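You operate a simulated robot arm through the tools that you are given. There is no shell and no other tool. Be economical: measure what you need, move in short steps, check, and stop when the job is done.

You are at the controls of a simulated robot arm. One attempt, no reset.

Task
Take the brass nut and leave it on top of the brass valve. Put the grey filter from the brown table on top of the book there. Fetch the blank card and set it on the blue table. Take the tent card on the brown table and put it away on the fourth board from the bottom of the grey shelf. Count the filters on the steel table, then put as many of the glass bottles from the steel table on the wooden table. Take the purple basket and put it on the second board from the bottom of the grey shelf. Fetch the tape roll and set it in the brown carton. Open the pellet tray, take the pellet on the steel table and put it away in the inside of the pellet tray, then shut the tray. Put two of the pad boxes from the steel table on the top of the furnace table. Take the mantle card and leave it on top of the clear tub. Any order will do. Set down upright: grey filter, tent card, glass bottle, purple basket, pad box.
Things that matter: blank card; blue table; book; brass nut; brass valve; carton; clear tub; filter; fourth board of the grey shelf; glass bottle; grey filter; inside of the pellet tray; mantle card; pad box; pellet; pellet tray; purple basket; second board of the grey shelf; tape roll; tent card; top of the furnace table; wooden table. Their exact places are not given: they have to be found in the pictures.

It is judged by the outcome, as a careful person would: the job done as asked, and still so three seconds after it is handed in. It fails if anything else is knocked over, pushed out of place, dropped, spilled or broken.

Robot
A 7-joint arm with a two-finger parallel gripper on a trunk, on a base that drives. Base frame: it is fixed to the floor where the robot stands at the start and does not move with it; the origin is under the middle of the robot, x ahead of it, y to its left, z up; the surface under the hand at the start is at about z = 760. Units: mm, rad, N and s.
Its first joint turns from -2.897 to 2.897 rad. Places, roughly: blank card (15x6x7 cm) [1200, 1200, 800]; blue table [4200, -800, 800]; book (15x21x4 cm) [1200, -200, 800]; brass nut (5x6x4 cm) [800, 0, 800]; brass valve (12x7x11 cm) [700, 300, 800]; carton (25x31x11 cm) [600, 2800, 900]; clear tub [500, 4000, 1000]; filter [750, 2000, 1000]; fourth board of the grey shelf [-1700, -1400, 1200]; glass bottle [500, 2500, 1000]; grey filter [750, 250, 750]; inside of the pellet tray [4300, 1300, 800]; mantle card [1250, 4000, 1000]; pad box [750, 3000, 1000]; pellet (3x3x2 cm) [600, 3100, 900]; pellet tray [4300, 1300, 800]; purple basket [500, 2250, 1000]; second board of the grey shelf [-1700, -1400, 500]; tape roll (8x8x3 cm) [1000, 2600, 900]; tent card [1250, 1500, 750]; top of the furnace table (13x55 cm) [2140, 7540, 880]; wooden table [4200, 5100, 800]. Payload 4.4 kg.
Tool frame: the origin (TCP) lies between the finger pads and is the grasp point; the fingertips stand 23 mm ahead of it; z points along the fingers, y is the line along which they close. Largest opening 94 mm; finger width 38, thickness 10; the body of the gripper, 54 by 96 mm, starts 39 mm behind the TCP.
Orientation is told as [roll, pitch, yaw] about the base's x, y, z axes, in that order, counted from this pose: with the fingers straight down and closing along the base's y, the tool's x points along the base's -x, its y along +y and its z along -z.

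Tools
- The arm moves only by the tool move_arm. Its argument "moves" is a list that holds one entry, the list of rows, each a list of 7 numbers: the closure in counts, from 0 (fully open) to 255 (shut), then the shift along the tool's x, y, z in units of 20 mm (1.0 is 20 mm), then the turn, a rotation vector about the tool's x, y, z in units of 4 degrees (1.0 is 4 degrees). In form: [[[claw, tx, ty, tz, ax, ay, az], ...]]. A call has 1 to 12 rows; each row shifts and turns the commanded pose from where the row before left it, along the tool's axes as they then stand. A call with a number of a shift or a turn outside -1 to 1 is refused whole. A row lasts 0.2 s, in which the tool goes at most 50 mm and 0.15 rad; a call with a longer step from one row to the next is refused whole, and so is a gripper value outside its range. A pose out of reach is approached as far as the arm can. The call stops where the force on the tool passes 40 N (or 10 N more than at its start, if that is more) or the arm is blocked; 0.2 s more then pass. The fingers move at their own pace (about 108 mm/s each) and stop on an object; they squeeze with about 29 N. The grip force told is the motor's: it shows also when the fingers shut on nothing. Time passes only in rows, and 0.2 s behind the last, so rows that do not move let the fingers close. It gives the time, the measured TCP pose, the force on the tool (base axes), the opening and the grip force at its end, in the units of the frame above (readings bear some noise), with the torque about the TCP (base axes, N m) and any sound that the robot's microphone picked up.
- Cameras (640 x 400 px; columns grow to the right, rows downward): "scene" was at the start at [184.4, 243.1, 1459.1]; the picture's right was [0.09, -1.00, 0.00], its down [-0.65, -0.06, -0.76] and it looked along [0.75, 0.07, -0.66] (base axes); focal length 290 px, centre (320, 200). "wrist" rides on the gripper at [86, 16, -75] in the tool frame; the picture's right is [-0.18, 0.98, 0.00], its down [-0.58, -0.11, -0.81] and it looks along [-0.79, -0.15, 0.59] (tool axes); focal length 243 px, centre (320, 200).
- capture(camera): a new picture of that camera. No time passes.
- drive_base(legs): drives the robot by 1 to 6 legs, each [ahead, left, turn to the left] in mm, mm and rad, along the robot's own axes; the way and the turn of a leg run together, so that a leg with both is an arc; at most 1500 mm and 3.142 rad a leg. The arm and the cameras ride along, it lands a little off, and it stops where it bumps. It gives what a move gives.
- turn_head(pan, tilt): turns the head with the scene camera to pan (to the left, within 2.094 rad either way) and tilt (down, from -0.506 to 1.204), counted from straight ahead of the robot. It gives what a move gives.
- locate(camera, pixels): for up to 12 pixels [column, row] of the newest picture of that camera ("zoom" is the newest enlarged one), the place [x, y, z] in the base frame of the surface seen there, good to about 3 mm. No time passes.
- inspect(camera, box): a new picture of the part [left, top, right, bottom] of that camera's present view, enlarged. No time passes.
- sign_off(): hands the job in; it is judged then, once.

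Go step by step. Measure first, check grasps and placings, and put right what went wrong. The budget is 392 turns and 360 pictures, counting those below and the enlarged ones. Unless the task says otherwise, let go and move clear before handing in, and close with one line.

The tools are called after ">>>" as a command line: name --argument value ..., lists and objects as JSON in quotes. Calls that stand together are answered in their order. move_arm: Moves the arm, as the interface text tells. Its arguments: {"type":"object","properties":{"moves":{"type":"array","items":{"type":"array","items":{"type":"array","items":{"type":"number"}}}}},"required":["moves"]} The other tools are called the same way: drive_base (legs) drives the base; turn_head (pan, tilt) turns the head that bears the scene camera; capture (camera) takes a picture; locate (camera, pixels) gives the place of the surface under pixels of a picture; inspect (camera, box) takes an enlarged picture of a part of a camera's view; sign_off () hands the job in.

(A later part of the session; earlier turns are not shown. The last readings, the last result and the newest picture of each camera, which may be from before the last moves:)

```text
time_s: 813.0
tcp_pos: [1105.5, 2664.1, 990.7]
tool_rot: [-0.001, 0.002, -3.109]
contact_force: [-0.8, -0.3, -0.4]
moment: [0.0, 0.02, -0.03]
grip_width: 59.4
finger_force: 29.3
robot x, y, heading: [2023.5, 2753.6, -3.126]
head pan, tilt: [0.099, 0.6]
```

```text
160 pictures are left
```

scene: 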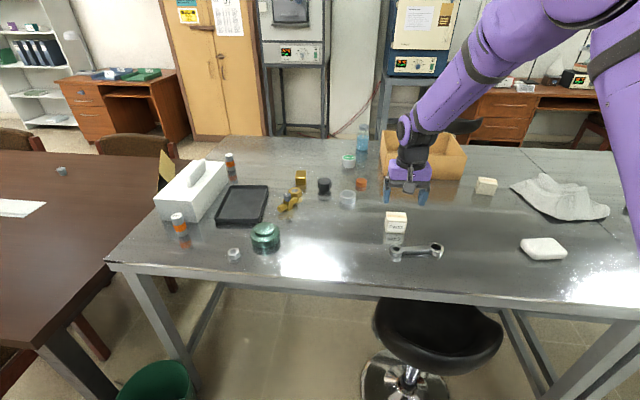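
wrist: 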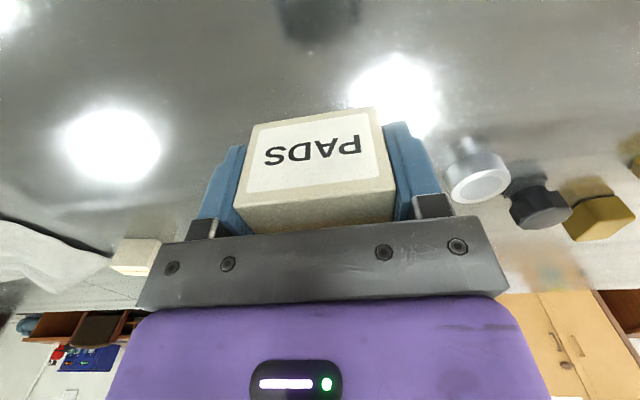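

Held. Raise and drive to the furnace table.

>>> move_arm --moves '[[[255, 0, 0, -0.8, 0, 0, 0], [255, 0, 0, -0.8, 0, 0, 0], [255, 0, 0, -0.8, 0, 0, 0], [255, 0, 0, -0.8, 0, 0, 0]]]'

>>> drive_base --legs '[[-540, 0, 0], [0, -1460, 0], [0, -1400, 0], [0, 0, -1.57], [0, 340, 0]]'

>>> turn_head --pan 0.1 --tilt 0.5

>>> capture --camera "scene"

```text
time_s: 814.0
tcp_pos: [1103.9, 2664.5, 1054.7]
tool_rot: [0.001, -0.002, -3.109]
contact_force: [1.0, 0.2, -0.3]
moment: [-0.02, 0.05, -0.02]
grip_width: 59.6
finger_force: 29.0
robot x, y, heading: [2022.3, 2756.9, -3.122]
head pan, tilt: [0.099, 0.6]
```

```text
time_s: 836.1
tcp_pos: [2017.7, 6512.4, 1055.3]
tool_rot: [0.0, 0.0, 1.613]
contact_force: [0.6, -0.7, -0.1]
moment: [0.02, 0.01, -0.03]
grip_width: 59.5
finger_force: 29.4
robot x, y, heading: [2120.7, 5597.5, 1.595]
head pan, tilt: [0.099, 0.6]
```

```text
time_s: 836.8
tcp_pos: [2016.9, 6512.6, 1055.7]
tool_rot: [0.001, 0.001, 1.612]
contact_force: [0.5, 0.4, -0.1]
moment: [-0.01, 0.01, -0.01]
grip_width: 59.5
finger_force: 28.7
robot x, y, heading: [2116.3, 5598.6, 1.596]
head pan, tilt: [0.099, 0.499]
```

```text
159 pictures are left
```

scene: 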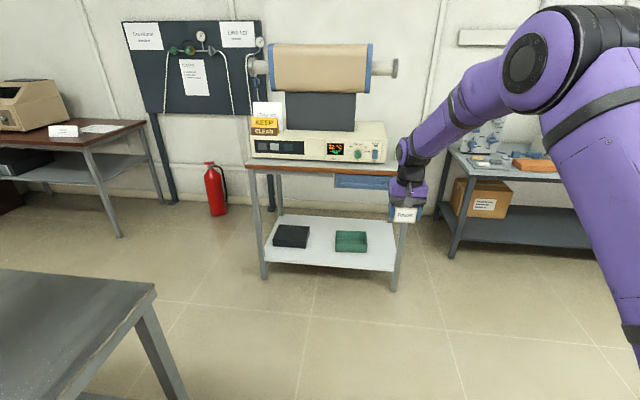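

>>> drive_base --legs '[[0, -78, -0.028], [690, 0, 0]]'

>>> capture --camera "wrist"

>>> capture --camera "scene"

```text
time_s: 841.3
tcp_pos: [2125.4, 7206.9, 1055.6]
tool_rot: [0.0, 0.001, 1.583]
contact_force: [-0.3, 0.5, -1.0]
moment: [-0.03, 0.01, 0.02]
grip_width: 58.9
finger_force: 29.1
robot x, y, heading: [2199.8, 6288.5, 1.568]
head pan, tilt: [0.099, 0.499]
```

```text
158 pictures are left
```

wrist: 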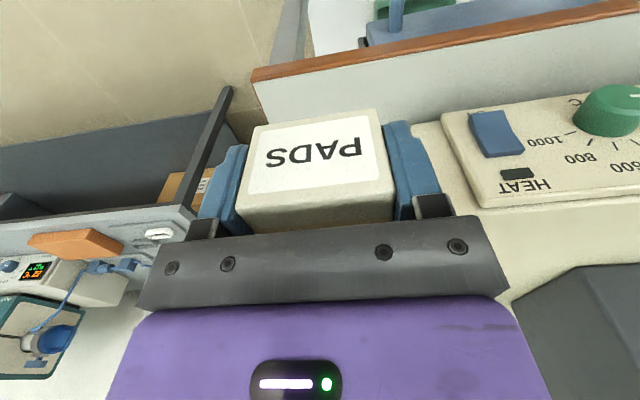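

```text
157 pictures are left
```

scene: 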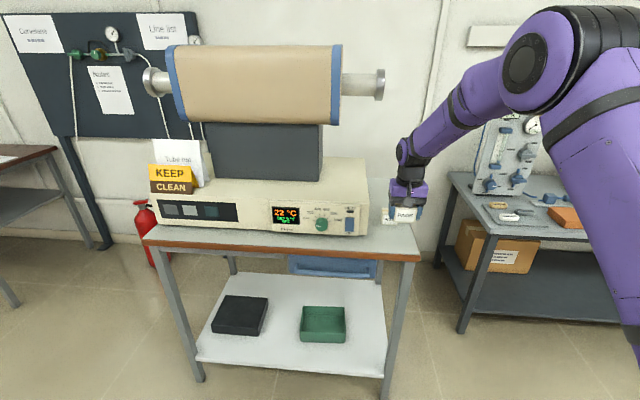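

Drive ahead 108, then lower.

>>> drive_base --legs '[[106, 0, 0]]'

>>> move_arm --moves '[[[255, 0, 0, 0.5, 0, 0, 0], [255, 0, 0, 0.9, 0, 0, 0], [255, 0, 0, 0.9, 0, 0, 0], [255, 0, 0, 0.9, 0, 0, 0], [255, 0, 0, 0.9, 0, 0, 0], [255, 0, 0, 0.9, 0, 0, 0], [255, 0, 0, 0.9, 0, 0, 0], [255, 0, 0, 0.7, 0, 0, 0], [255, 0, 0, 0.4, 0, 0, 0], [255, 0, 0, 0.15, 0, 0, 0]]]'

>>> move_arm --moves '[[[255, 0, 0, 0.1, 0, 0, 0], [255, 0, 0, 0.07, 0, 0, 0]]]'

>>> capture --camera "scene"

```text
time_s: 842.4
tcp_pos: [2124.1, 7313.5, 1055.4]
tool_rot: [0.0, 0.0, 1.582]
contact_force: [-0.4, 0.2, -0.8]
moment: [-0.01, 0.0, 0.0]
grip_width: 59.3
finger_force: 29.1
robot x, y, heading: [2200.0, 6396.9, 1.566]
head pan, tilt: [0.099, 0.499]
```

```text
time_s: 844.6
tcp_pos: [2123.2, 7313.2, 911.3]
tool_rot: [0.001, -0.001, 1.582]
contact_force: [-0.4, -0.1, -0.9]
moment: [0.06, -0.04, -0.04]
grip_width: 59.6
finger_force: 28.2
robot x, y, heading: [2197.1, 6394.4, 1.571]
head pan, tilt: [0.099, 0.499]
```

```text
time_s: 845.2
tcp_pos: [2124.9, 7313.1, 907.5]
tool_rot: [0.002, -0.001, 1.583]
contact_force: [0.4, -0.5, 0.5]
moment: [-0.01, 0.06, 0.04]
grip_width: 59.6
finger_force: 29.0
robot x, y, heading: [2197.4, 6397.1, 1.571]
head pan, tilt: [0.099, 0.499]
```

```text
156 pictures are left
```

scene: 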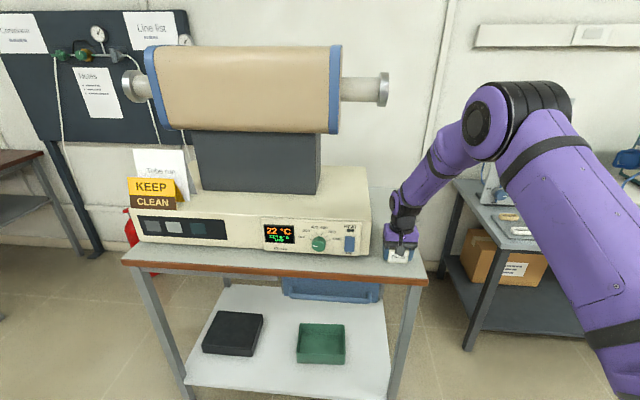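

Essentially touching. One small step, then release and rise.

>>> move_arm --moves '[[[255, 0, 0, 0.05, 0, 0, 0], [60, 0, 0, 0, 0, 0, 0], [40, 0, 0, 0, 0, 0, 0], [40, 0, 0, -0.4, 0, 0, 0], [40, 0, 0, -1, 0, 0, 0], [40, 0, 0, -1, 0, 0, 0], [40, 0, 0, -1, 0, 0, 0], [40, 0, 0, -1, 0, 0, 0], [40, 0, 0, -1, 0, 0, 0], [40, 0, 0, -1, 0, 0, 0], [40, 0, 0, -1, 0, 0, 0]]]'

>>> capture --camera "wrist"

>>> turn_head --pan 1.2 --tilt 0.5

>>> capture --camera "scene"

```text
time_s: 847.6
tcp_pos: [2123.1, 7313.4, 1055.1]
tool_rot: [-0.001, -0.001, 1.583]
contact_force: [-0.1, -0.3, -0.4]
moment: [-0.02, 0.01, 0.03]
grip_width: 79.3
finger_force: 0.2
robot x, y, heading: [2202.7, 6397.1, 1.572]
head pan, tilt: [0.099, 0.499]
```

```text
155 pictures are left
```

wrist: 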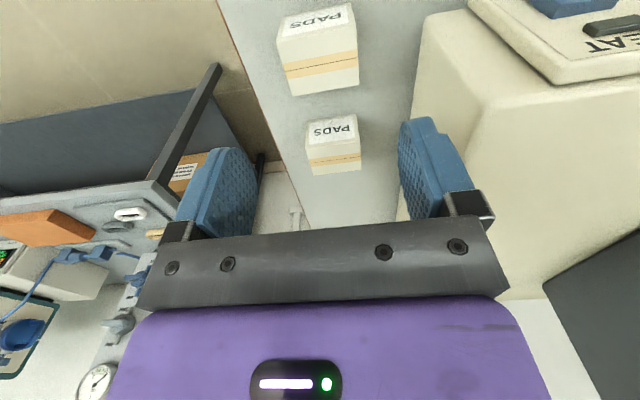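

```text
time_s: 849.0
tcp_pos: [2123.7, 7313.3, 1055.1]
tool_rot: [-0.001, 0.0, 1.582]
contact_force: [-0.5, 0.7, -0.8]
moment: [0.01, -0.02, -0.03]
grip_width: 79.2
finger_force: 0.1
robot x, y, heading: [2198.5, 6394.3, 1.566]
head pan, tilt: [1.201, 0.499]
```

```text
154 pictures are left
```

scene: 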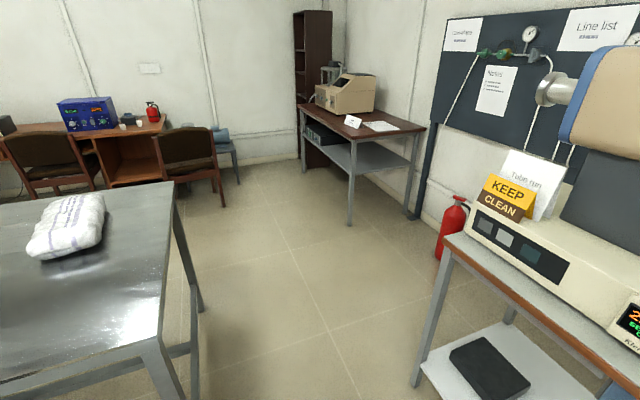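

Both pad boxes stand on the furnace table. Check the passage at the steel table's end.

>>> locate --camera "scene" --pixels '[[155, 345], [175, 185], [20, 205], [440, 235], [420, 355], [200, 290], [350, 225], [405, 130], [220, 205], [300, 330]]'

```text
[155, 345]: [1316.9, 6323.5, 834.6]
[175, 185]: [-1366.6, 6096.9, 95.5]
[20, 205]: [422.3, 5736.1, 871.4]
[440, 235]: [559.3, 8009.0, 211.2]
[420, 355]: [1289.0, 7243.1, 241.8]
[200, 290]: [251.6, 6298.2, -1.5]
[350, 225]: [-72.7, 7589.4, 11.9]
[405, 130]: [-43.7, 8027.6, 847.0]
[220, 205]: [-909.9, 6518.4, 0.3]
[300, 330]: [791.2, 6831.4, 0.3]
```

Passage is ~900 mm wide. Now go to the mantle card from the far side.

>>> drive_base --legs '[[-350, 0, 0], [0, 0, 1.57], [0, 1250, 0], [0, 1220, 0]]'

>>> turn_head --pan -0.3 --tilt 0.75

>>> capture --camera "scene"

```text
time_s: 866.8
tcp_pos: [1295.4, 3486.4, 1055.5]
tool_rot: [0.0, 0.0, -3.119]
contact_force: [-0.3, 0.0, 1.2]
moment: [-0.01, -0.02, -0.04]
grip_width: 79.3
finger_force: 0.1
robot x, y, heading: [2213.0, 3570.0, -3.135]
head pan, tilt: [1.201, 0.499]
```

```text
time_s: 868.4
tcp_pos: [1295.0, 3485.9, 1056.7]
tool_rot: [-0.001, 0.0, -3.119]
contact_force: [0.1, -0.4, -0.1]
moment: [0.02, 0.0, -0.02]
grip_width: 79.3
finger_force: 0.1
robot x, y, heading: [2215.5, 3569.4, -3.134]
head pan, tilt: [-0.3, 0.75]
```

```text
153 pictures are left
```

scene: 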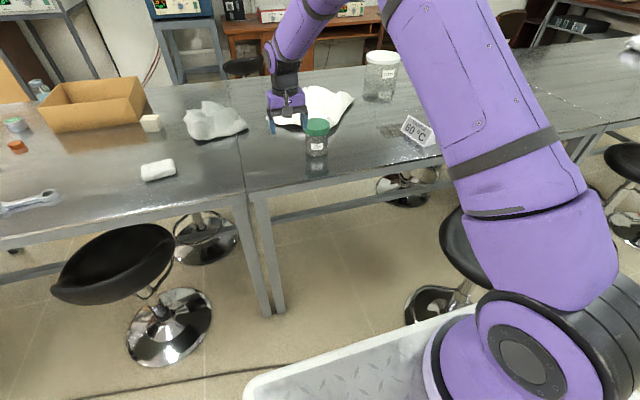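

>>> locate --camera "scene" --pixels '[[418, 132], [405, 130], [433, 142], [410, 118], [434, 130], [450, 280], [425, 320], [445, 235], [408, 305], [318, 125], [381, 60], [372, 55]]'

>>> inspect --camera "scene" --box '[350, 40, 470, 160]'

```text
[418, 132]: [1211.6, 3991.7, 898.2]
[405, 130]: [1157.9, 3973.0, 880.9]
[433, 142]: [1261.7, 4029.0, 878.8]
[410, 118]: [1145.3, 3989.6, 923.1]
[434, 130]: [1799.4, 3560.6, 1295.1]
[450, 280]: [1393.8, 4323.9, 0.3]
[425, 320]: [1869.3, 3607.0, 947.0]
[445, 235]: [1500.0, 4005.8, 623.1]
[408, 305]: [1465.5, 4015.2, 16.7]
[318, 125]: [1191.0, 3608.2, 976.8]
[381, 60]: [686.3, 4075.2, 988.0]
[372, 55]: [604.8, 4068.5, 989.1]
```

```text
3.33 times, centred on (410, 100) of scene
```

zoom: 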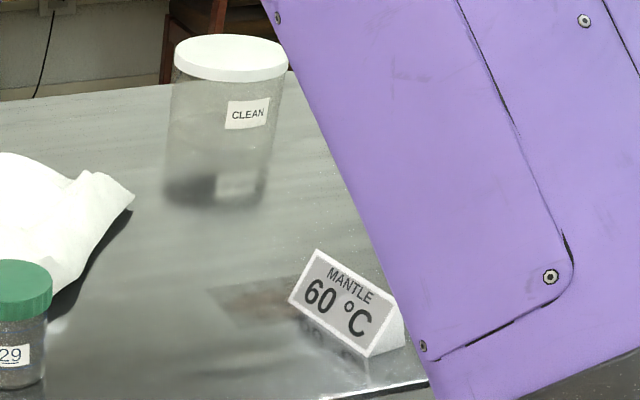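

Mantle card: ridge ≈ from (1146,3990) to (1249,4046), z≈923. Move the arm to the right side first, then drive in.

>>> move_arm --moves '[[[0, 0.426, -0.976, 0, 0, 0, 0], [0, 0.426, -0.976, 0, 0, 0, 0], [0, 0.426, -0.976, 0, 0, 0, 0], [0, 0.426, -0.976, 0, 0, 0, 0], [0, 0.426, -0.976, 0, 0, 0, 0], [0, 0.426, -0.976, 0, 0, 0, 0], [0, 0.426, -0.976, 0, 0, 0, 0], [0, 0.426, -0.976, 0, 0, 0, 0], [0, 0.426, -0.976, 0, 0, 0, 0], [0, 0.426, -0.976, 0, 0, 0, 0], [0, 0.426, -0.976, 0, 0, 0, 0], [0, 0.426, -0.976, 0, 0, 0, 0]]]'

>>> move_arm --moves '[[[0, 0.426, -0.976, 0, 0, 0, 0], [0, 0.426, -0.976, 0, 0, 0, 0], [0, 0.426, -0.976, 0, 0, 0, 0], [0, 0.426, -0.976, 0, 0, 0, 0], [0, 0.426, -0.976, 0, 0, 0, 0], [0, 0.426, -0.976, 0, 0, 0, 0], [0, 0.426, -0.976, 0, 0, 0, 0], [0, 0.426, -0.976, 0, 0, 0, 0], [0, 0.426, -0.976, 0, 0, 0, 0], [0, 0.426, -0.976, 0, 0, 0, 0], [0, 0.426, -0.976, 0, 0, 0, 0], [0, 0.426, -0.976, 0, 0, 0, 0]]]'

>>> move_arm --moves '[[[0, 0.426, -0.976, 0, 0, 0, 0], [0, 0.426, -0.976, 0, 0, 0, 0], [0, 0.426, -0.976, 0, 0, 0, 0], [0, 0, 0, 0, 0, 0, -0.96], [0, 0, 0, 0, 0, 0, -0.96], [0, 0, 0, 0, 0, 0, -0.96], [0, 0, 0, 0, 0, 0, -0.96], [0, 0, 0, 0, 0, 0, -0.96], [0, 0, 0, 0, 0, 0, -0.96], [0, 0, 0, 0, 0, 0, -0.94]]]'

>>> drive_base --legs '[[290, 0, 0]]'

>>> capture --camera "wrist"

>>> capture --camera "scene"

```text
time_s: 871.0
tcp_pos: [1392.7, 3721.6, 1053.2]
tool_rot: [-0.001, 0.0, -3.116]
contact_force: [-0.4, 0.4, 0.5]
moment: [0.01, -0.02, 0.02]
grip_width: 94.1
finger_force: 0.0
robot x, y, heading: [2214.6, 3571.5, -3.137]
head pan, tilt: [-0.3, 0.75]
```

```text
time_s: 873.6
tcp_pos: [1489.3, 3958.3, 1057.1]
tool_rot: [0.0, 0.0, -3.118]
contact_force: [0.2, -0.1, 0.3]
moment: [0.06, -0.01, 0.0]
grip_width: 94.0
finger_force: 0.0
robot x, y, heading: [2210.8, 3570.0, -3.134]
head pan, tilt: [-0.3, 0.75]
```

```text
time_s: 875.8
tcp_pos: [1512.9, 4018.1, 1055.1]
tool_rot: [-0.001, 0.002, -2.65]
contact_force: [-0.2, -0.2, 0.1]
moment: [0.04, -0.02, 0.02]
grip_width: 94.0
finger_force: 0.0
robot x, y, heading: [2212.9, 3569.7, -3.129]
head pan, tilt: [-0.3, 0.75]
```

```text
time_s: 877.8
tcp_pos: [1218.4, 4013.5, 1055.0]
tool_rot: [-0.003, -0.001, -2.649]
contact_force: [-0.2, 0.7, 0.0]
moment: [0.03, 0.01, -0.01]
grip_width: 94.1
finger_force: 0.1
robot x, y, heading: [1922.9, 3564.0, -3.135]
head pan, tilt: [-0.3, 0.75]
```

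```text
151 pictures are left
```

wrist: 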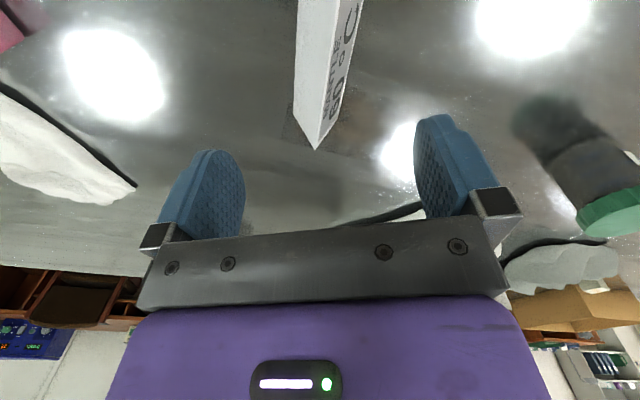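

```text
150 pictures are left
```

scene: 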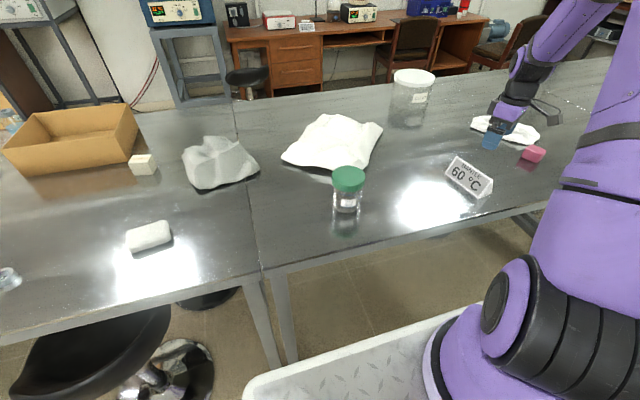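

>>> locate --camera "wrist" --pixels '[[315, 145], [322, 100], [330, 60], [338, 20], [298, 95], [345, 100], [355, 50], [302, 30]]'

>>> locate --camera "scene" --pixels '[[455, 158], [490, 181], [446, 174], [478, 197], [472, 170]]'

```text
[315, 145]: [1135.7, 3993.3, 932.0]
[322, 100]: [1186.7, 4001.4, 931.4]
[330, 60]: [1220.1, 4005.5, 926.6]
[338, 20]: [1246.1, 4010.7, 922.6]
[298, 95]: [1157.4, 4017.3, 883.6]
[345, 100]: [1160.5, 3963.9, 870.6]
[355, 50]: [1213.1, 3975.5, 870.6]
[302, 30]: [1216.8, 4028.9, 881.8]
```

```text
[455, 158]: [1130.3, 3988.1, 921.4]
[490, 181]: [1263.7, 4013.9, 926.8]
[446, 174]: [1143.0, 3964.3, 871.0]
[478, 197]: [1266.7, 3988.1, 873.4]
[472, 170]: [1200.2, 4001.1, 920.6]
```

Ridge is actually from (1132,3990) to (1264,4014), z≈931. Correct yaw and centre, then descend to check.

>>> move_arm --moves '[[[0, 0, 0, 0, 0, 0, 0.9], [0, 0, 0, 0, 0, 0, 0.9], [0, 0, 0, 0, 0, 0, 0.9], [0, 0, 0, 0, 0, 0, 0.9], [0, 0, 0, 0, 0, 0, 0.87], [0, -0.55, 0.19, 0.5, 0, 0, 0], [0, -0.55, 0.19, 1, 0, 0, 0], [0, 0, 0, 1, 0, 0, 0], [0, 0, 0, 1, 0, 0, 0]]]'

>>> capture --camera "wrist"

>>> locate --camera "wrist" --pixels '[[320, 30], [320, 60], [320, 120], [320, 150]]'

```text
time_s: 879.8
tcp_pos: [1199.2, 4001.7, 984.3]
tool_rot: [0.0, 0.0, -2.961]
contact_force: [-0.2, -0.6, 0.1]
moment: [0.05, 0.01, -0.05]
grip_width: 94.1
finger_force: 0.0
robot x, y, heading: [1918.0, 3568.0, -3.135]
head pan, tilt: [-0.3, 0.75]
```

```text
149 pictures are left
```

wrist: 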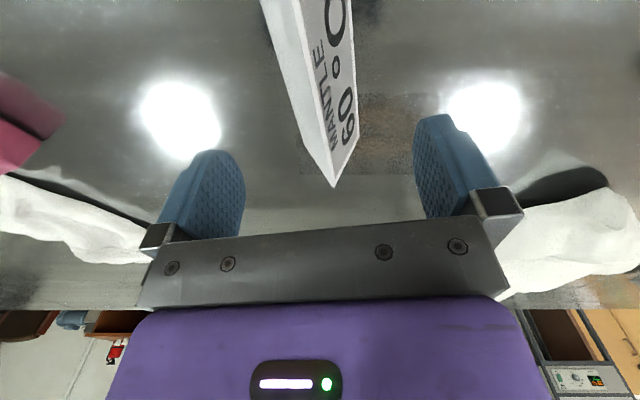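

```text
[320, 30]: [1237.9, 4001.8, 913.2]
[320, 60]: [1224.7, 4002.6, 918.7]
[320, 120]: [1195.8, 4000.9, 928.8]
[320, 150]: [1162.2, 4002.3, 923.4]
```

Aligned like before. Descend, grip and lift slowly.

>>> move_arm --moves '[[[0, 0, 0, 1, 0, 0, 0], [0, 0, 0, 1, 0, 0, 0], [0, 0, 0, 1, 0, 0, 0], [0, 0, 0, 0.9, 0, 0, 0], [0, 0, 0, 0.3, 0, 0, 0], [255, 0, 0, 0, 0, 0, 0], [255, 0, 0, 0, 0, 0, 0], [255, 0, 0, 0, 0, 0, 0], [255, 0, 0, -0.1, 0, 0, 0], [255, 0, 0, -0.2, 0, 0, 0], [255, 0, 0, -0.3, 0, 0, 0], [255, 0, 0, -0.3, 0, 0, 0]]]'

>>> capture --camera "wrist"

```text
time_s: 882.4
tcp_pos: [1197.5, 4002.2, 919.2]
tool_rot: [-0.001, -0.001, -2.962]
contact_force: [0.1, -0.1, 0.6]
moment: [0.02, -0.02, -0.01]
grip_width: 46.2
finger_force: 29.4
robot x, y, heading: [1923.8, 3568.0, -3.136]
head pan, tilt: [-0.3, 0.75]
```

```text
148 pictures are left
```

wrist: 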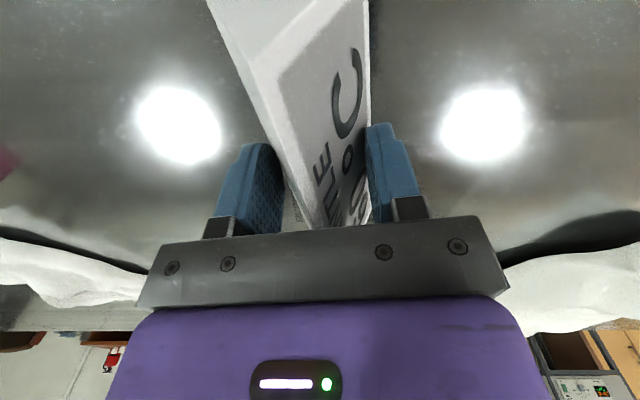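

Held at 46 mm. Lift, back off, and centre the arm.

>>> move_arm --moves '[[[255, 0, 0, -0.4, 0, 0, 0], [255, 0, 0, -0.6, 0, 0, 0], [255, 0, 0, -0.7, 0, 0, 0], [255, 0, 0, -0.7, 0, 0, 0], [255, 0, 0, -0.7, 0, 0, 0], [255, 0, 0, -0.7, 0, 0, 0], [255, 0, 0, -0.7, 0, 0, 0], [255, 0, 0, -0.7, 0, 0, 0], [255, 0, 0, -0.7, 0, 0, 0], [255, 0, 0, -0.7, 0, 0, 0], [255, 0, 0, -0.7, 0, 0, 0], [255, 0, 0, -0.5, 0, 0, 0]]]'

>>> drive_base --legs '[[-430, 0, 0]]'

>>> move_arm --moves '[[[255, -0.1, 0.4, 0, 0, 0, 0], [255, -0.14, 0.8, 0, 0, 0, 0], [255, -0.16, 0.9, 0, 0, 0, 0], [255, -0.16, 0.9, 0, 0, 0, 0], [255, -0.16, 0.9, 0, 0, 0, 0], [255, -0.16, 0.9, 0, 0, 0, 0], [255, -0.16, 0.9, 0, 0, 0, 0], [255, -0.16, 0.9, 0, 0, 0, 0], [255, -0.16, 0.9, 0, 0, 0, 0], [255, -0.16, 0.9, 0, 0, 0, 0], [255, -0.16, 0.9, 0, 0, 0, 0], [255, -0.16, 0.9, 0, 0, 0, 0]]]'

>>> move_arm --moves '[[[255, -0.16, 0.9, 0, 0, 0, 0], [255, -0.16, 0.9, 0, 0, 0, 0], [255, -0.16, 0.9, 0, 0, 0, 0], [255, -0.16, 0.9, 0, 0, 0, 0], [255, -0.16, 0.9, 0, 0, 0, 0], [255, -0.16, 0.9, 0, 0, 0, 0], [255, -0.16, 0.9, 0, 0, 0, 0], [255, -0.16, 0.9, 0, 0, 0, 0], [255, -0.16, 0.9, 0, 0, 0, 0], [255, -0.16, 0.9, 0, 0, 0, 0], [255, -0.14, 0.7, 0, 0, 0, 0], [255, -0.1, 0.4, 0, 0, 0, 0]]]'

>>> drive_base --legs '[[0, -1100, 0], [0, -1100, 0], [0, -1000, 0]]'

```text
time_s: 885.0
tcp_pos: [1198.6, 4001.3, 1076.0]
tool_rot: [0.0, 0.0, -2.96]
contact_force: [0.0, -0.5, 0.2]
moment: [-0.04, 0.0, 0.0]
grip_width: 45.6
finger_force: 29.0
robot x, y, heading: [1920.9, 3567.0, -3.125]
head pan, tilt: [-0.3, 0.75]
```

```text
time_s: 887.6
tcp_pos: [1626.5, 4010.8, 1075.8]
tool_rot: [-0.001, 0.001, -2.969]
contact_force: [0.6, 0.4, -0.7]
moment: [0.02, 0.0, 0.01]
grip_width: 45.0
finger_force: 29.2
robot x, y, heading: [2344.0, 3566.1, -3.14]
head pan, tilt: [-0.3, 0.75]
```

```text
time_s: 890.2
tcp_pos: [1625.8, 3803.9, 1077.4]
tool_rot: [0.0, 0.001, -2.97]
contact_force: [0.0, -0.4, -0.6]
moment: [-0.01, -0.02, -0.01]
grip_width: 44.6
finger_force: 28.8
robot x, y, heading: [2345.7, 3570.1, -3.141]
head pan, tilt: [-0.3, 0.75]
```

```text
time_s: 892.8
tcp_pos: [1623.8, 3598.2, 1075.1]
tool_rot: [0.0, 0.0, -2.971]
contact_force: [0.8, -0.2, -0.2]
moment: [-0.01, -0.02, 0.01]
grip_width: 44.1
finger_force: 29.8
robot x, y, heading: [2345.1, 3573.2, -3.134]
head pan, tilt: [-0.3, 0.75]
```

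```text
time_s: 908.6
tcp_pos: [1656.3, 6840.0, 1076.8]
tool_rot: [-0.001, 0.0, -2.988]
contact_force: [1.1, 0.3, -0.3]
moment: [0.01, 0.02, -0.02]
grip_width: 40.5
finger_force: 28.8
robot x, y, heading: [2377.7, 6796.9, 3.122]
head pan, tilt: [-0.3, 0.75]
```

Drive through the passage along −x, then −y on the near side.

>>> drive_base --legs '[[1300, 0, 0.02], [1150, 0, 0]]'

>>> turn_head --pan 1.3 --tilt 0.5

>>> capture --camera "scene"

```text
time_s: 920.7
tcp_pos: [-832.0, 6799.7, 1076.4]
tool_rot: [-0.001, -0.001, -2.954]
contact_force: [-0.7, 0.2, -0.7]
moment: [0.0, 0.0, -0.03]
grip_width: 37.6
finger_force: 28.9
robot x, y, heading: [-108.8, 6780.2, -3.13]
head pan, tilt: [-0.3, 0.75]
```

```text
time_s: 922.4
tcp_pos: [-830.7, 6799.6, 1077.1]
tool_rot: [0.0, -0.001, -2.954]
contact_force: [0.0, 0.4, 0.1]
moment: [0.02, 0.01, 0.03]
grip_width: 37.7
finger_force: 28.8
robot x, y, heading: [-110.4, 6782.1, -3.123]
head pan, tilt: [1.3, 0.499]
```

```text
147 pictures are left
```

scene: 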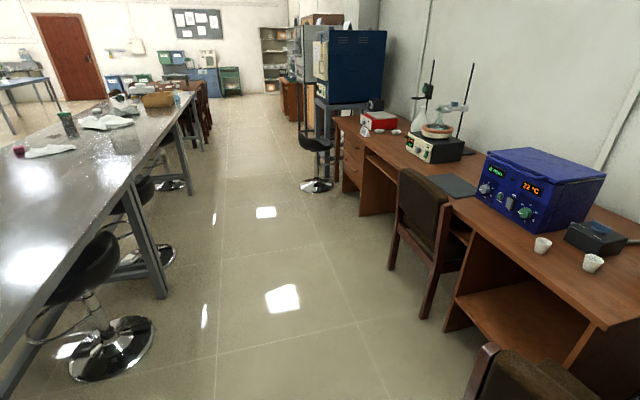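

The near-side lane: turn left to face +x first. Check clearances of stools and chairs.

>>> locate --camera "scene" --pixels '[[150, 345], [100, 270], [175, 255], [425, 310], [400, 270], [320, 188], [470, 395], [455, 325], [120, 240], [185, 185], [340, 165]]'

>>> drive_base --legs '[[0, 0, 1.56], [0, 0, 1.56]]'

```text
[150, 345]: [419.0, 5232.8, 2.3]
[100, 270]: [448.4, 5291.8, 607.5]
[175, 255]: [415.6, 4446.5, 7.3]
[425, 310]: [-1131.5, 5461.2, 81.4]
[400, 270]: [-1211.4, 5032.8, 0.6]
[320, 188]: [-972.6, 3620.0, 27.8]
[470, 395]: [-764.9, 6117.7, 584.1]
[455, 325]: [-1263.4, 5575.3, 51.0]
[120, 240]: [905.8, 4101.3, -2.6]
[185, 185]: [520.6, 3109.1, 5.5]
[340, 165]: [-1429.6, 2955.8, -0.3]
```

```text
time_s: 930.4
tcp_pos: [609.8, 6747.0, 1076.9]
tool_rot: [0.001, 0.0, 0.163]
contact_force: [-0.1, -0.2, -0.6]
moment: [0.01, 0.02, -0.03]
grip_width: 35.8
finger_force: 29.0
robot x, y, heading: [-112.4, 6780.6, -0.011]
head pan, tilt: [1.3, 0.499]
```

Lane is free. Strafe right to the tub.

>>> drive_base --legs '[[0, -1330, 0.01], [0, -1290, 0]]'

>>> turn_head --pan 0.0 --tilt 0.75

>>> capture --camera "scene"

>>> capture --camera "wrist"

```text
time_s: 943.2
tcp_pos: [538.9, 4082.0, 1075.9]
tool_rot: [0.002, 0.0, 0.121]
contact_force: [0.9, -0.3, -1.0]
moment: [0.01, -0.01, 0.03]
grip_width: 32.8
finger_force: 29.3
robot x, y, heading: [-183.9, 4142.8, -0.047]
head pan, tilt: [1.3, 0.499]
```

```text
time_s: 944.7
tcp_pos: [537.6, 4083.6, 1077.2]
tool_rot: [0.003, 0.001, 0.121]
contact_force: [-0.3, -0.1, -0.8]
moment: [0.03, -0.03, 0.0]
grip_width: 32.9
finger_force: 29.3
robot x, y, heading: [-180.4, 4144.3, -0.045]
head pan, tilt: [0.0, 0.75]
```

```text
146 pictures are left
```

scene: 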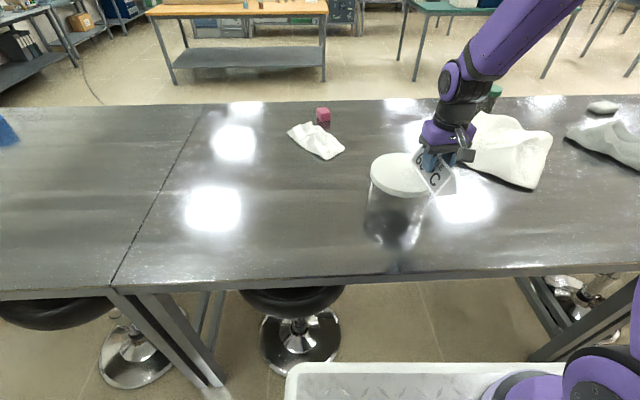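

```text
145 pictures are left
```

wrist: 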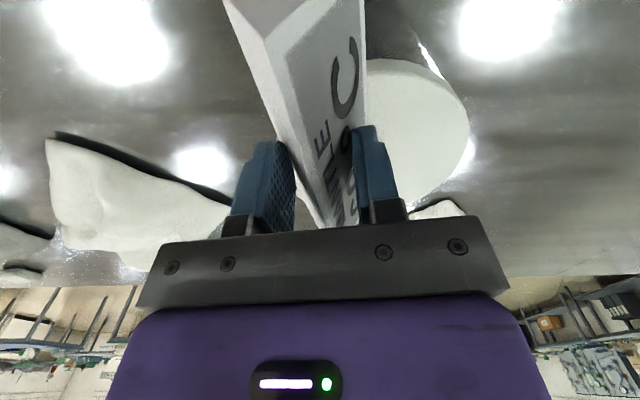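

Locate the lid's rim.

>>> locate --camera "scene" --pixels '[[395, 172], [371, 175], [395, 154], [398, 192], [420, 187], [378, 160], [376, 188]]'

>>> locate --camera "wrist" --pixels '[[420, 120], [468, 125], [400, 62], [430, 190], [440, 80], [455, 165]]'

```text
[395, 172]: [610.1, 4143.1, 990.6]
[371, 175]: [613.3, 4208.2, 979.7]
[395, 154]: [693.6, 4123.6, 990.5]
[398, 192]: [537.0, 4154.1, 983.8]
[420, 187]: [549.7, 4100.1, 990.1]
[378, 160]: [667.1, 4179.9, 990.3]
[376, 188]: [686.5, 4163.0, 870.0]
```

```text
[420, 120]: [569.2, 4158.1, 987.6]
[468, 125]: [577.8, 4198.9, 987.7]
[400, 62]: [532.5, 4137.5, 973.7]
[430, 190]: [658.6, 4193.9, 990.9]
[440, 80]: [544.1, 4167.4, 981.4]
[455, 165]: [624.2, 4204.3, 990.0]
```

Lid centre ≈(614,4127), radius ≈81, z≈990. Move over it.

>>> move_arm --moves '[[[255, -0.35, 0.15, 0, 0, 0, 0], [255, -0.55, 0.23, 0, 0, 0, 0], [255, -0.55, 0.23, 0, 0, 0, 0], [255, -0.55, 0.23, 0, 0, 0, 0], [255, -0.55, 0.23, 0, 0, 0, 0], [255, -0.55, 0.23, 0, 0, 0, 0], [255, -0.55, 0.23, 0, 0, 0, 0], [255, -0.38, 0.16, 0, 0, 0, 0], [255, 0, 0, 0.5, 0, 0, 0], [255, 0, 0, 0.4, 0, 0, 0]]]'

>>> capture --camera "scene"

>>> capture --camera "wrist"

```text
time_s: 946.9
tcp_pos: [615.2, 4125.1, 1057.8]
tool_rot: [0.0, 0.0, 0.118]
contact_force: [1.0, 0.3, 0.7]
moment: [0.04, -0.02, 0.03]
grip_width: 32.0
finger_force: 29.2
robot x, y, heading: [-178.8, 4147.4, -0.051]
head pan, tilt: [0.0, 0.75]
```

```text
144 pictures are left
```

scene: 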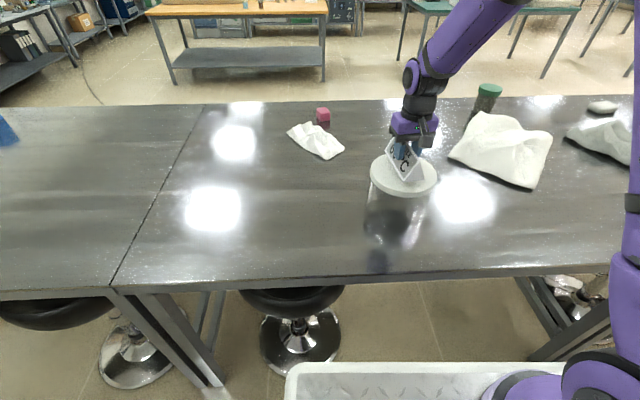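

```text
143 pictures are left
```

wrist: 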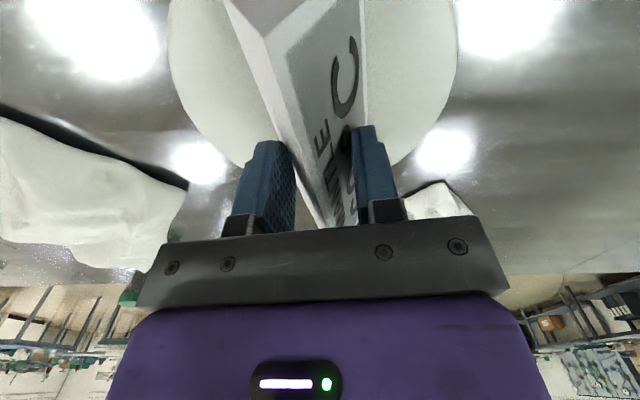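

>>> inspect --camera "scene" --box '[350, 110, 460, 200]'

>>> move_arm --moves '[[[255, 0, 0, 0.3, 0, 0, 0], [255, 0, 0, 0.2, 0, 0, 0], [255, 0, 0, 0.15, 0, 0, 0], [255, 0, 0, 0.1, 0, 0, 0]]]'

```text
4.44 times, centred on (405, 155) of scene
```

zoom: 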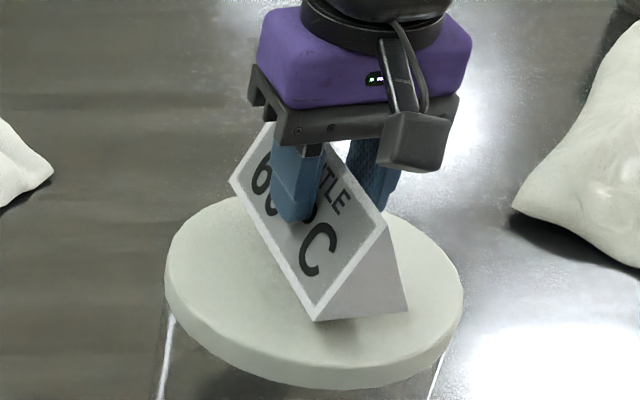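

```text
time_s: 947.9
tcp_pos: [615.1, 4125.8, 1042.7]
tool_rot: [-0.001, 0.001, 0.121]
contact_force: [-0.4, 0.3, 0.0]
moment: [0.02, 0.01, -0.03]
grip_width: 31.6
finger_force: 28.8
robot x, y, heading: [-180.8, 4146.3, -0.05]
head pan, tilt: [0.0, 0.75]
```

>>> move_arm --moves '[[[255, 0, 0, 0.1, 0, 0, 0], [255, 0, 0, 0.1, 0, 0, 0], [255, 0, 0, 0.1, 0, 0, 0]]]'

>>> inspect --camera "scene" --box '[350, 110, 460, 200]'

```text
time_s: 948.7
tcp_pos: [615.0, 4124.6, 1037.5]
tool_rot: [-0.001, -0.002, 0.121]
contact_force: [-0.5, -0.4, 5.1]
moment: [-0.11, 0.15, 0.02]
grip_width: 31.7
finger_force: 29.5
robot x, y, heading: [-177.8, 4147.7, -0.045]
head pan, tilt: [0.0, 0.75]
```

```text
4.44 times, centred on (405, 155) of scene
```

zoom: 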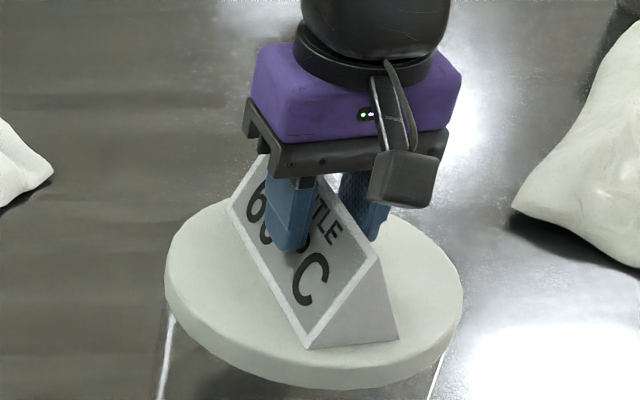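

Contact with the lid. Press 1 mm, release and rise.

>>> move_arm --moves '[[[255, 0, 0, 0.05, 0, 0, 0], [180, 0, 0, 0, 0, 0, 0], [140, 0, 0, 0, 0, 0, 0], [60, 0, 0, 0, 0, 0, 0], [0, 0, 0, 0, 0, 0, 0], [0, 0, 0, -0.4, 0, 0, 0], [0, 0, 0, -1, 0, 0, 0], [0, 0, 0, -1, 0, 0, 0], [0, 0, 0, -1, 0, 0, 0], [0, 0, 0, -1, 0, 0, 0], [0, 0, 0, -1, 0, 0, 0], [0, 0, 0, -1, 0, 0, 0]]]'

>>> inspect --camera "scene" --box '[340, 90, 480, 210]'

>>> capture --camera "wrist"

```text
time_s: 951.3
tcp_pos: [614.3, 4124.1, 1164.9]
tool_rot: [0.0, -0.001, 0.12]
contact_force: [-0.1, 0.6, -0.6]
moment: [0.02, 0.02, -0.01]
grip_width: 93.8
finger_force: 0.0
robot x, y, heading: [-177.5, 4146.6, -0.049]
head pan, tilt: [0.0, 0.75]
```

```text
3.33 times, centred on (410, 150) of scene
```

zoom: 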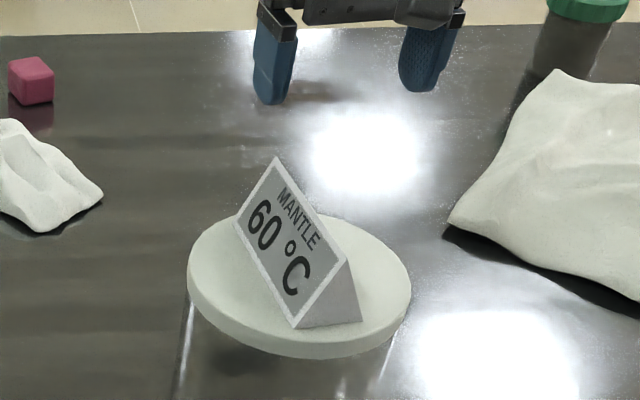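

```text
139 pictures are left
```

wrist: 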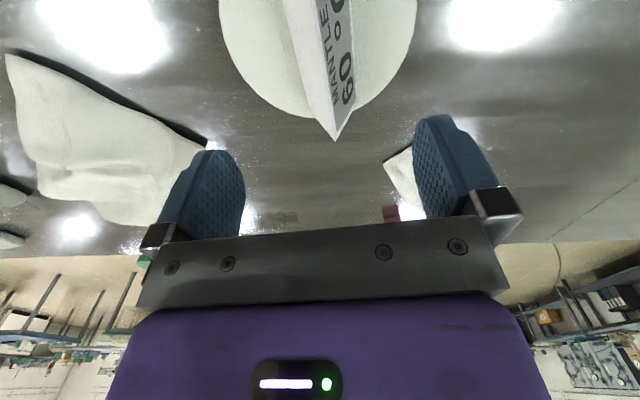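

Check that the card lies level and within the lid.

>>> locate --camera "wrist" --pixels '[[333, 135], [325, 80], [318, 30], [310, 95], [318, 108], [350, 95]]'

>>> locate --camera "zoom" --pixels '[[278, 160], [345, 262], [297, 322], [240, 230], [358, 318], [310, 210]]'

```text
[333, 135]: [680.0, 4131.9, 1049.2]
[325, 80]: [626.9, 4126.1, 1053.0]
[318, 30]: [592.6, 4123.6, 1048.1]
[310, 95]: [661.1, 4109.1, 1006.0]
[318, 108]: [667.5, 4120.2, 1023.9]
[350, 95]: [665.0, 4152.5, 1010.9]
```

```text
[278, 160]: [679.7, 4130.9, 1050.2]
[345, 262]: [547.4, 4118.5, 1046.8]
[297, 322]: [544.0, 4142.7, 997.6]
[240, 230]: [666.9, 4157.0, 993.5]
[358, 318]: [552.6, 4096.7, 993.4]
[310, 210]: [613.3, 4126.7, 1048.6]
```

Card is level and within the lid. As a last check, go view the steel table's right end again to confirm the filter count and the brown table.

>>> drive_base --legs '[[-250, 0, 0.05], [0, -1300, 0], [0, -1200, 0]]'

>>> turn_head --pan 0.25 --tilt 0.5

>>> capture --camera "scene"

>>> inspect --camera "scene" --box '[130, 140, 430, 330]'

>>> turn_head --pan -0.5 --tilt 0.5

>>> capture --camera "scene"

```text
time_s: 956.2
tcp_pos: [398.7, 3612.8, 1164.6]
tool_rot: [-0.001, 0.0, 0.101]
contact_force: [-0.7, 0.0, 1.3]
moment: [0.01, -0.02, -0.01]
grip_width: 94.0
finger_force: 0.0
robot x, y, heading: [-396.2, 3649.6, -0.069]
head pan, tilt: [0.0, 0.75]
stopped in leg 2: the robot was blocked; the commanded pose is now the measured one
```

```text
time_s: 956.9
tcp_pos: [398.2, 3612.4, 1163.5]
tool_rot: [0.0, 0.001, 0.101]
contact_force: [0.7, -0.5, -0.6]
moment: [0.01, 0.01, -0.02]
grip_width: 94.0
finger_force: 0.0
robot x, y, heading: [-395.3, 3651.1, -0.066]
head pan, tilt: [0.25, 0.499]
```

```text
138 pictures are left
```

scene: 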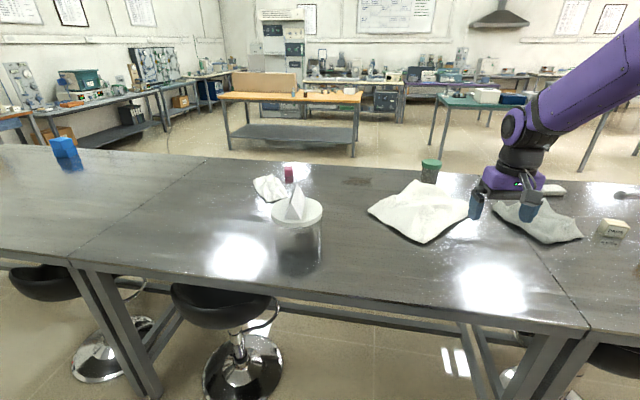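

```text
2.11 times, centred on (280, 235) of scene
```

zoom: 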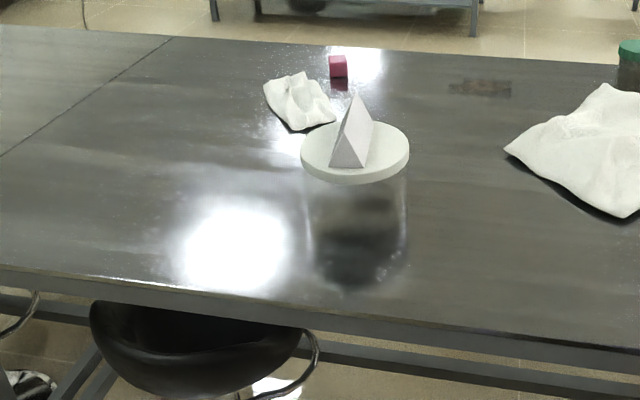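

```text
time_s: 958.0
tcp_pos: [398.1, 3611.9, 1164.7]
tool_rot: [0.0, -0.001, 0.101]
contact_force: [0.1, -0.7, 0.2]
moment: [0.02, -0.01, 0.02]
grip_width: 93.8
finger_force: 0.0
robot x, y, heading: [-396.7, 3650.1, -0.074]
head pan, tilt: [-0.499, 0.499]
```

```text
136 pictures are left
```

scene: 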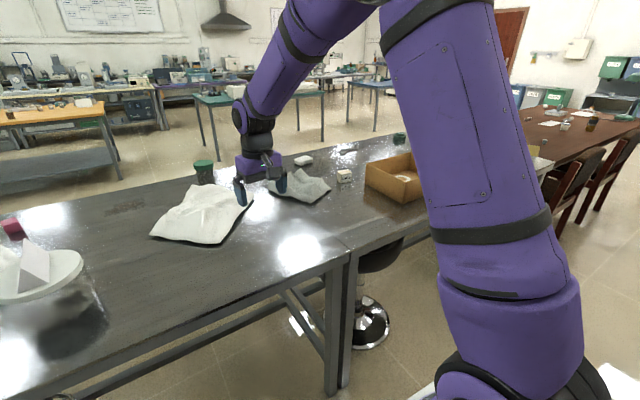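

I was blocked, probably by the stool on the desk side. Move forward and look at it.

>>> drive_base --legs '[[200, 60, 0]]'

>>> turn_head --pan -2.09 --tilt 0.7

>>> capture --camera "scene"

>>> turn_head --pan 2.09 --tilt 0.7

>>> capture --camera "scene"

```text
time_s: 959.7
tcp_pos: [601.3, 3658.4, 1163.9]
tool_rot: [0.0, 0.0, 0.099]
contact_force: [0.4, 0.6, 0.2]
moment: [0.0, 0.03, 0.0]
grip_width: 93.9
finger_force: 0.2
robot x, y, heading: [-192.3, 3697.3, -0.069]
head pan, tilt: [-0.499, 0.499]
```

```text
time_s: 961.3
tcp_pos: [600.3, 3657.4, 1164.5]
tool_rot: [0.0, -0.001, 0.1]
contact_force: [0.5, 0.1, -0.5]
moment: [-0.01, 0.02, 0.01]
grip_width: 93.7
finger_force: 0.0
robot x, y, heading: [-193.4, 3696.1, -0.07]
head pan, tilt: [-2.089, 0.7]
```

```text
135 pictures are left
```

scene: 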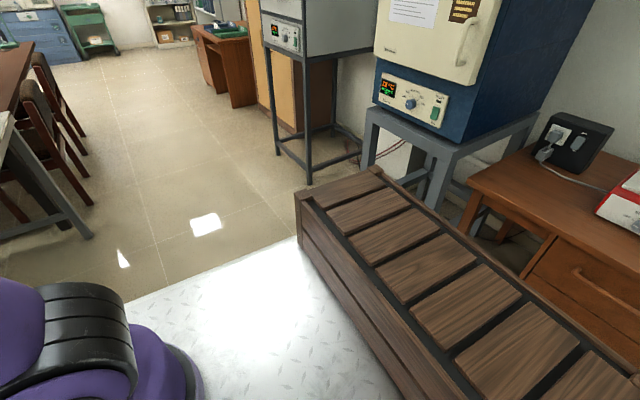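

```text
time_s: 964.7
tcp_pos: [600.3, 3658.2, 1164.1]
tool_rot: [0.0, 0.0, 0.099]
contact_force: [0.0, -0.2, 0.0]
moment: [-0.01, 0.04, -0.01]
grip_width: 93.9
finger_force: 0.1
robot x, y, heading: [-192.7, 3699.6, -0.073]
head pan, tilt: [2.089, 0.7]
```

```text
134 pictures are left
```

scene: 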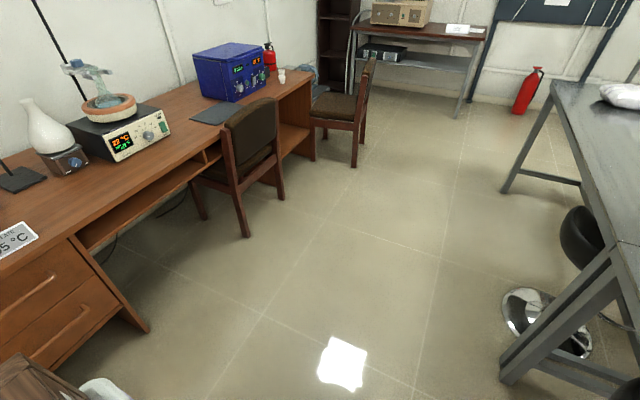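

Stool hidden behind my crate. Drive left and look back.

>>> drive_base --legs '[[100, 0, 0.07], [0, 900, 0]]'

>>> turn_head --pan -2.09 --tilt 0.55

>>> capture --camera "scene"

```text
time_s: 970.3
tcp_pos: [709.0, 4614.8, 1164.2]
tool_rot: [-0.001, 0.001, 0.157]
contact_force: [0.2, 0.6, 0.2]
moment: [0.0, 0.05, 0.0]
grip_width: 94.0
finger_force: 0.0
robot x, y, heading: [-86.6, 4609.8, -0.01]
head pan, tilt: [2.089, 0.7]
```

```text
time_s: 973.7
tcp_pos: [708.2, 4616.5, 1164.1]
tool_rot: [-0.001, 0.001, 0.157]
contact_force: [0.0, -0.1, -0.5]
moment: [0.0, 0.01, -0.01]
grip_width: 94.1
finger_force: 0.0
robot x, y, heading: [-84.7, 4610.1, -0.016]
head pan, tilt: [-2.089, 0.55]
```

```text
133 pictures are left
```

scene: 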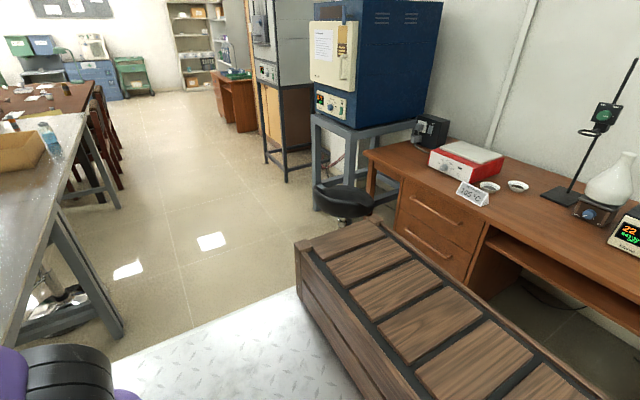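

The stool is upright at (343,203). Compare its place with before.

>>> locate --camera "scene" --pixels '[[345, 205], [325, 195], [365, 205], [345, 215], [340, 190], [335, 218]]'

>>> inspect --camera "scene" --box '[280, 160, 400, 250]'

```text
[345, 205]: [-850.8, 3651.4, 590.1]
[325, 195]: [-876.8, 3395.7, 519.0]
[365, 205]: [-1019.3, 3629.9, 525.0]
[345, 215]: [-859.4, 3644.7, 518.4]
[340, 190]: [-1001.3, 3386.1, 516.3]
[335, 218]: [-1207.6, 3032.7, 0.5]
```

```text
4.44 times, centred on (340, 205) of scene
```

zoom: 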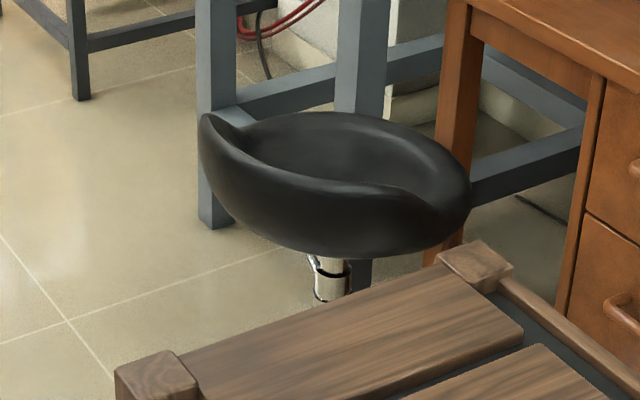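

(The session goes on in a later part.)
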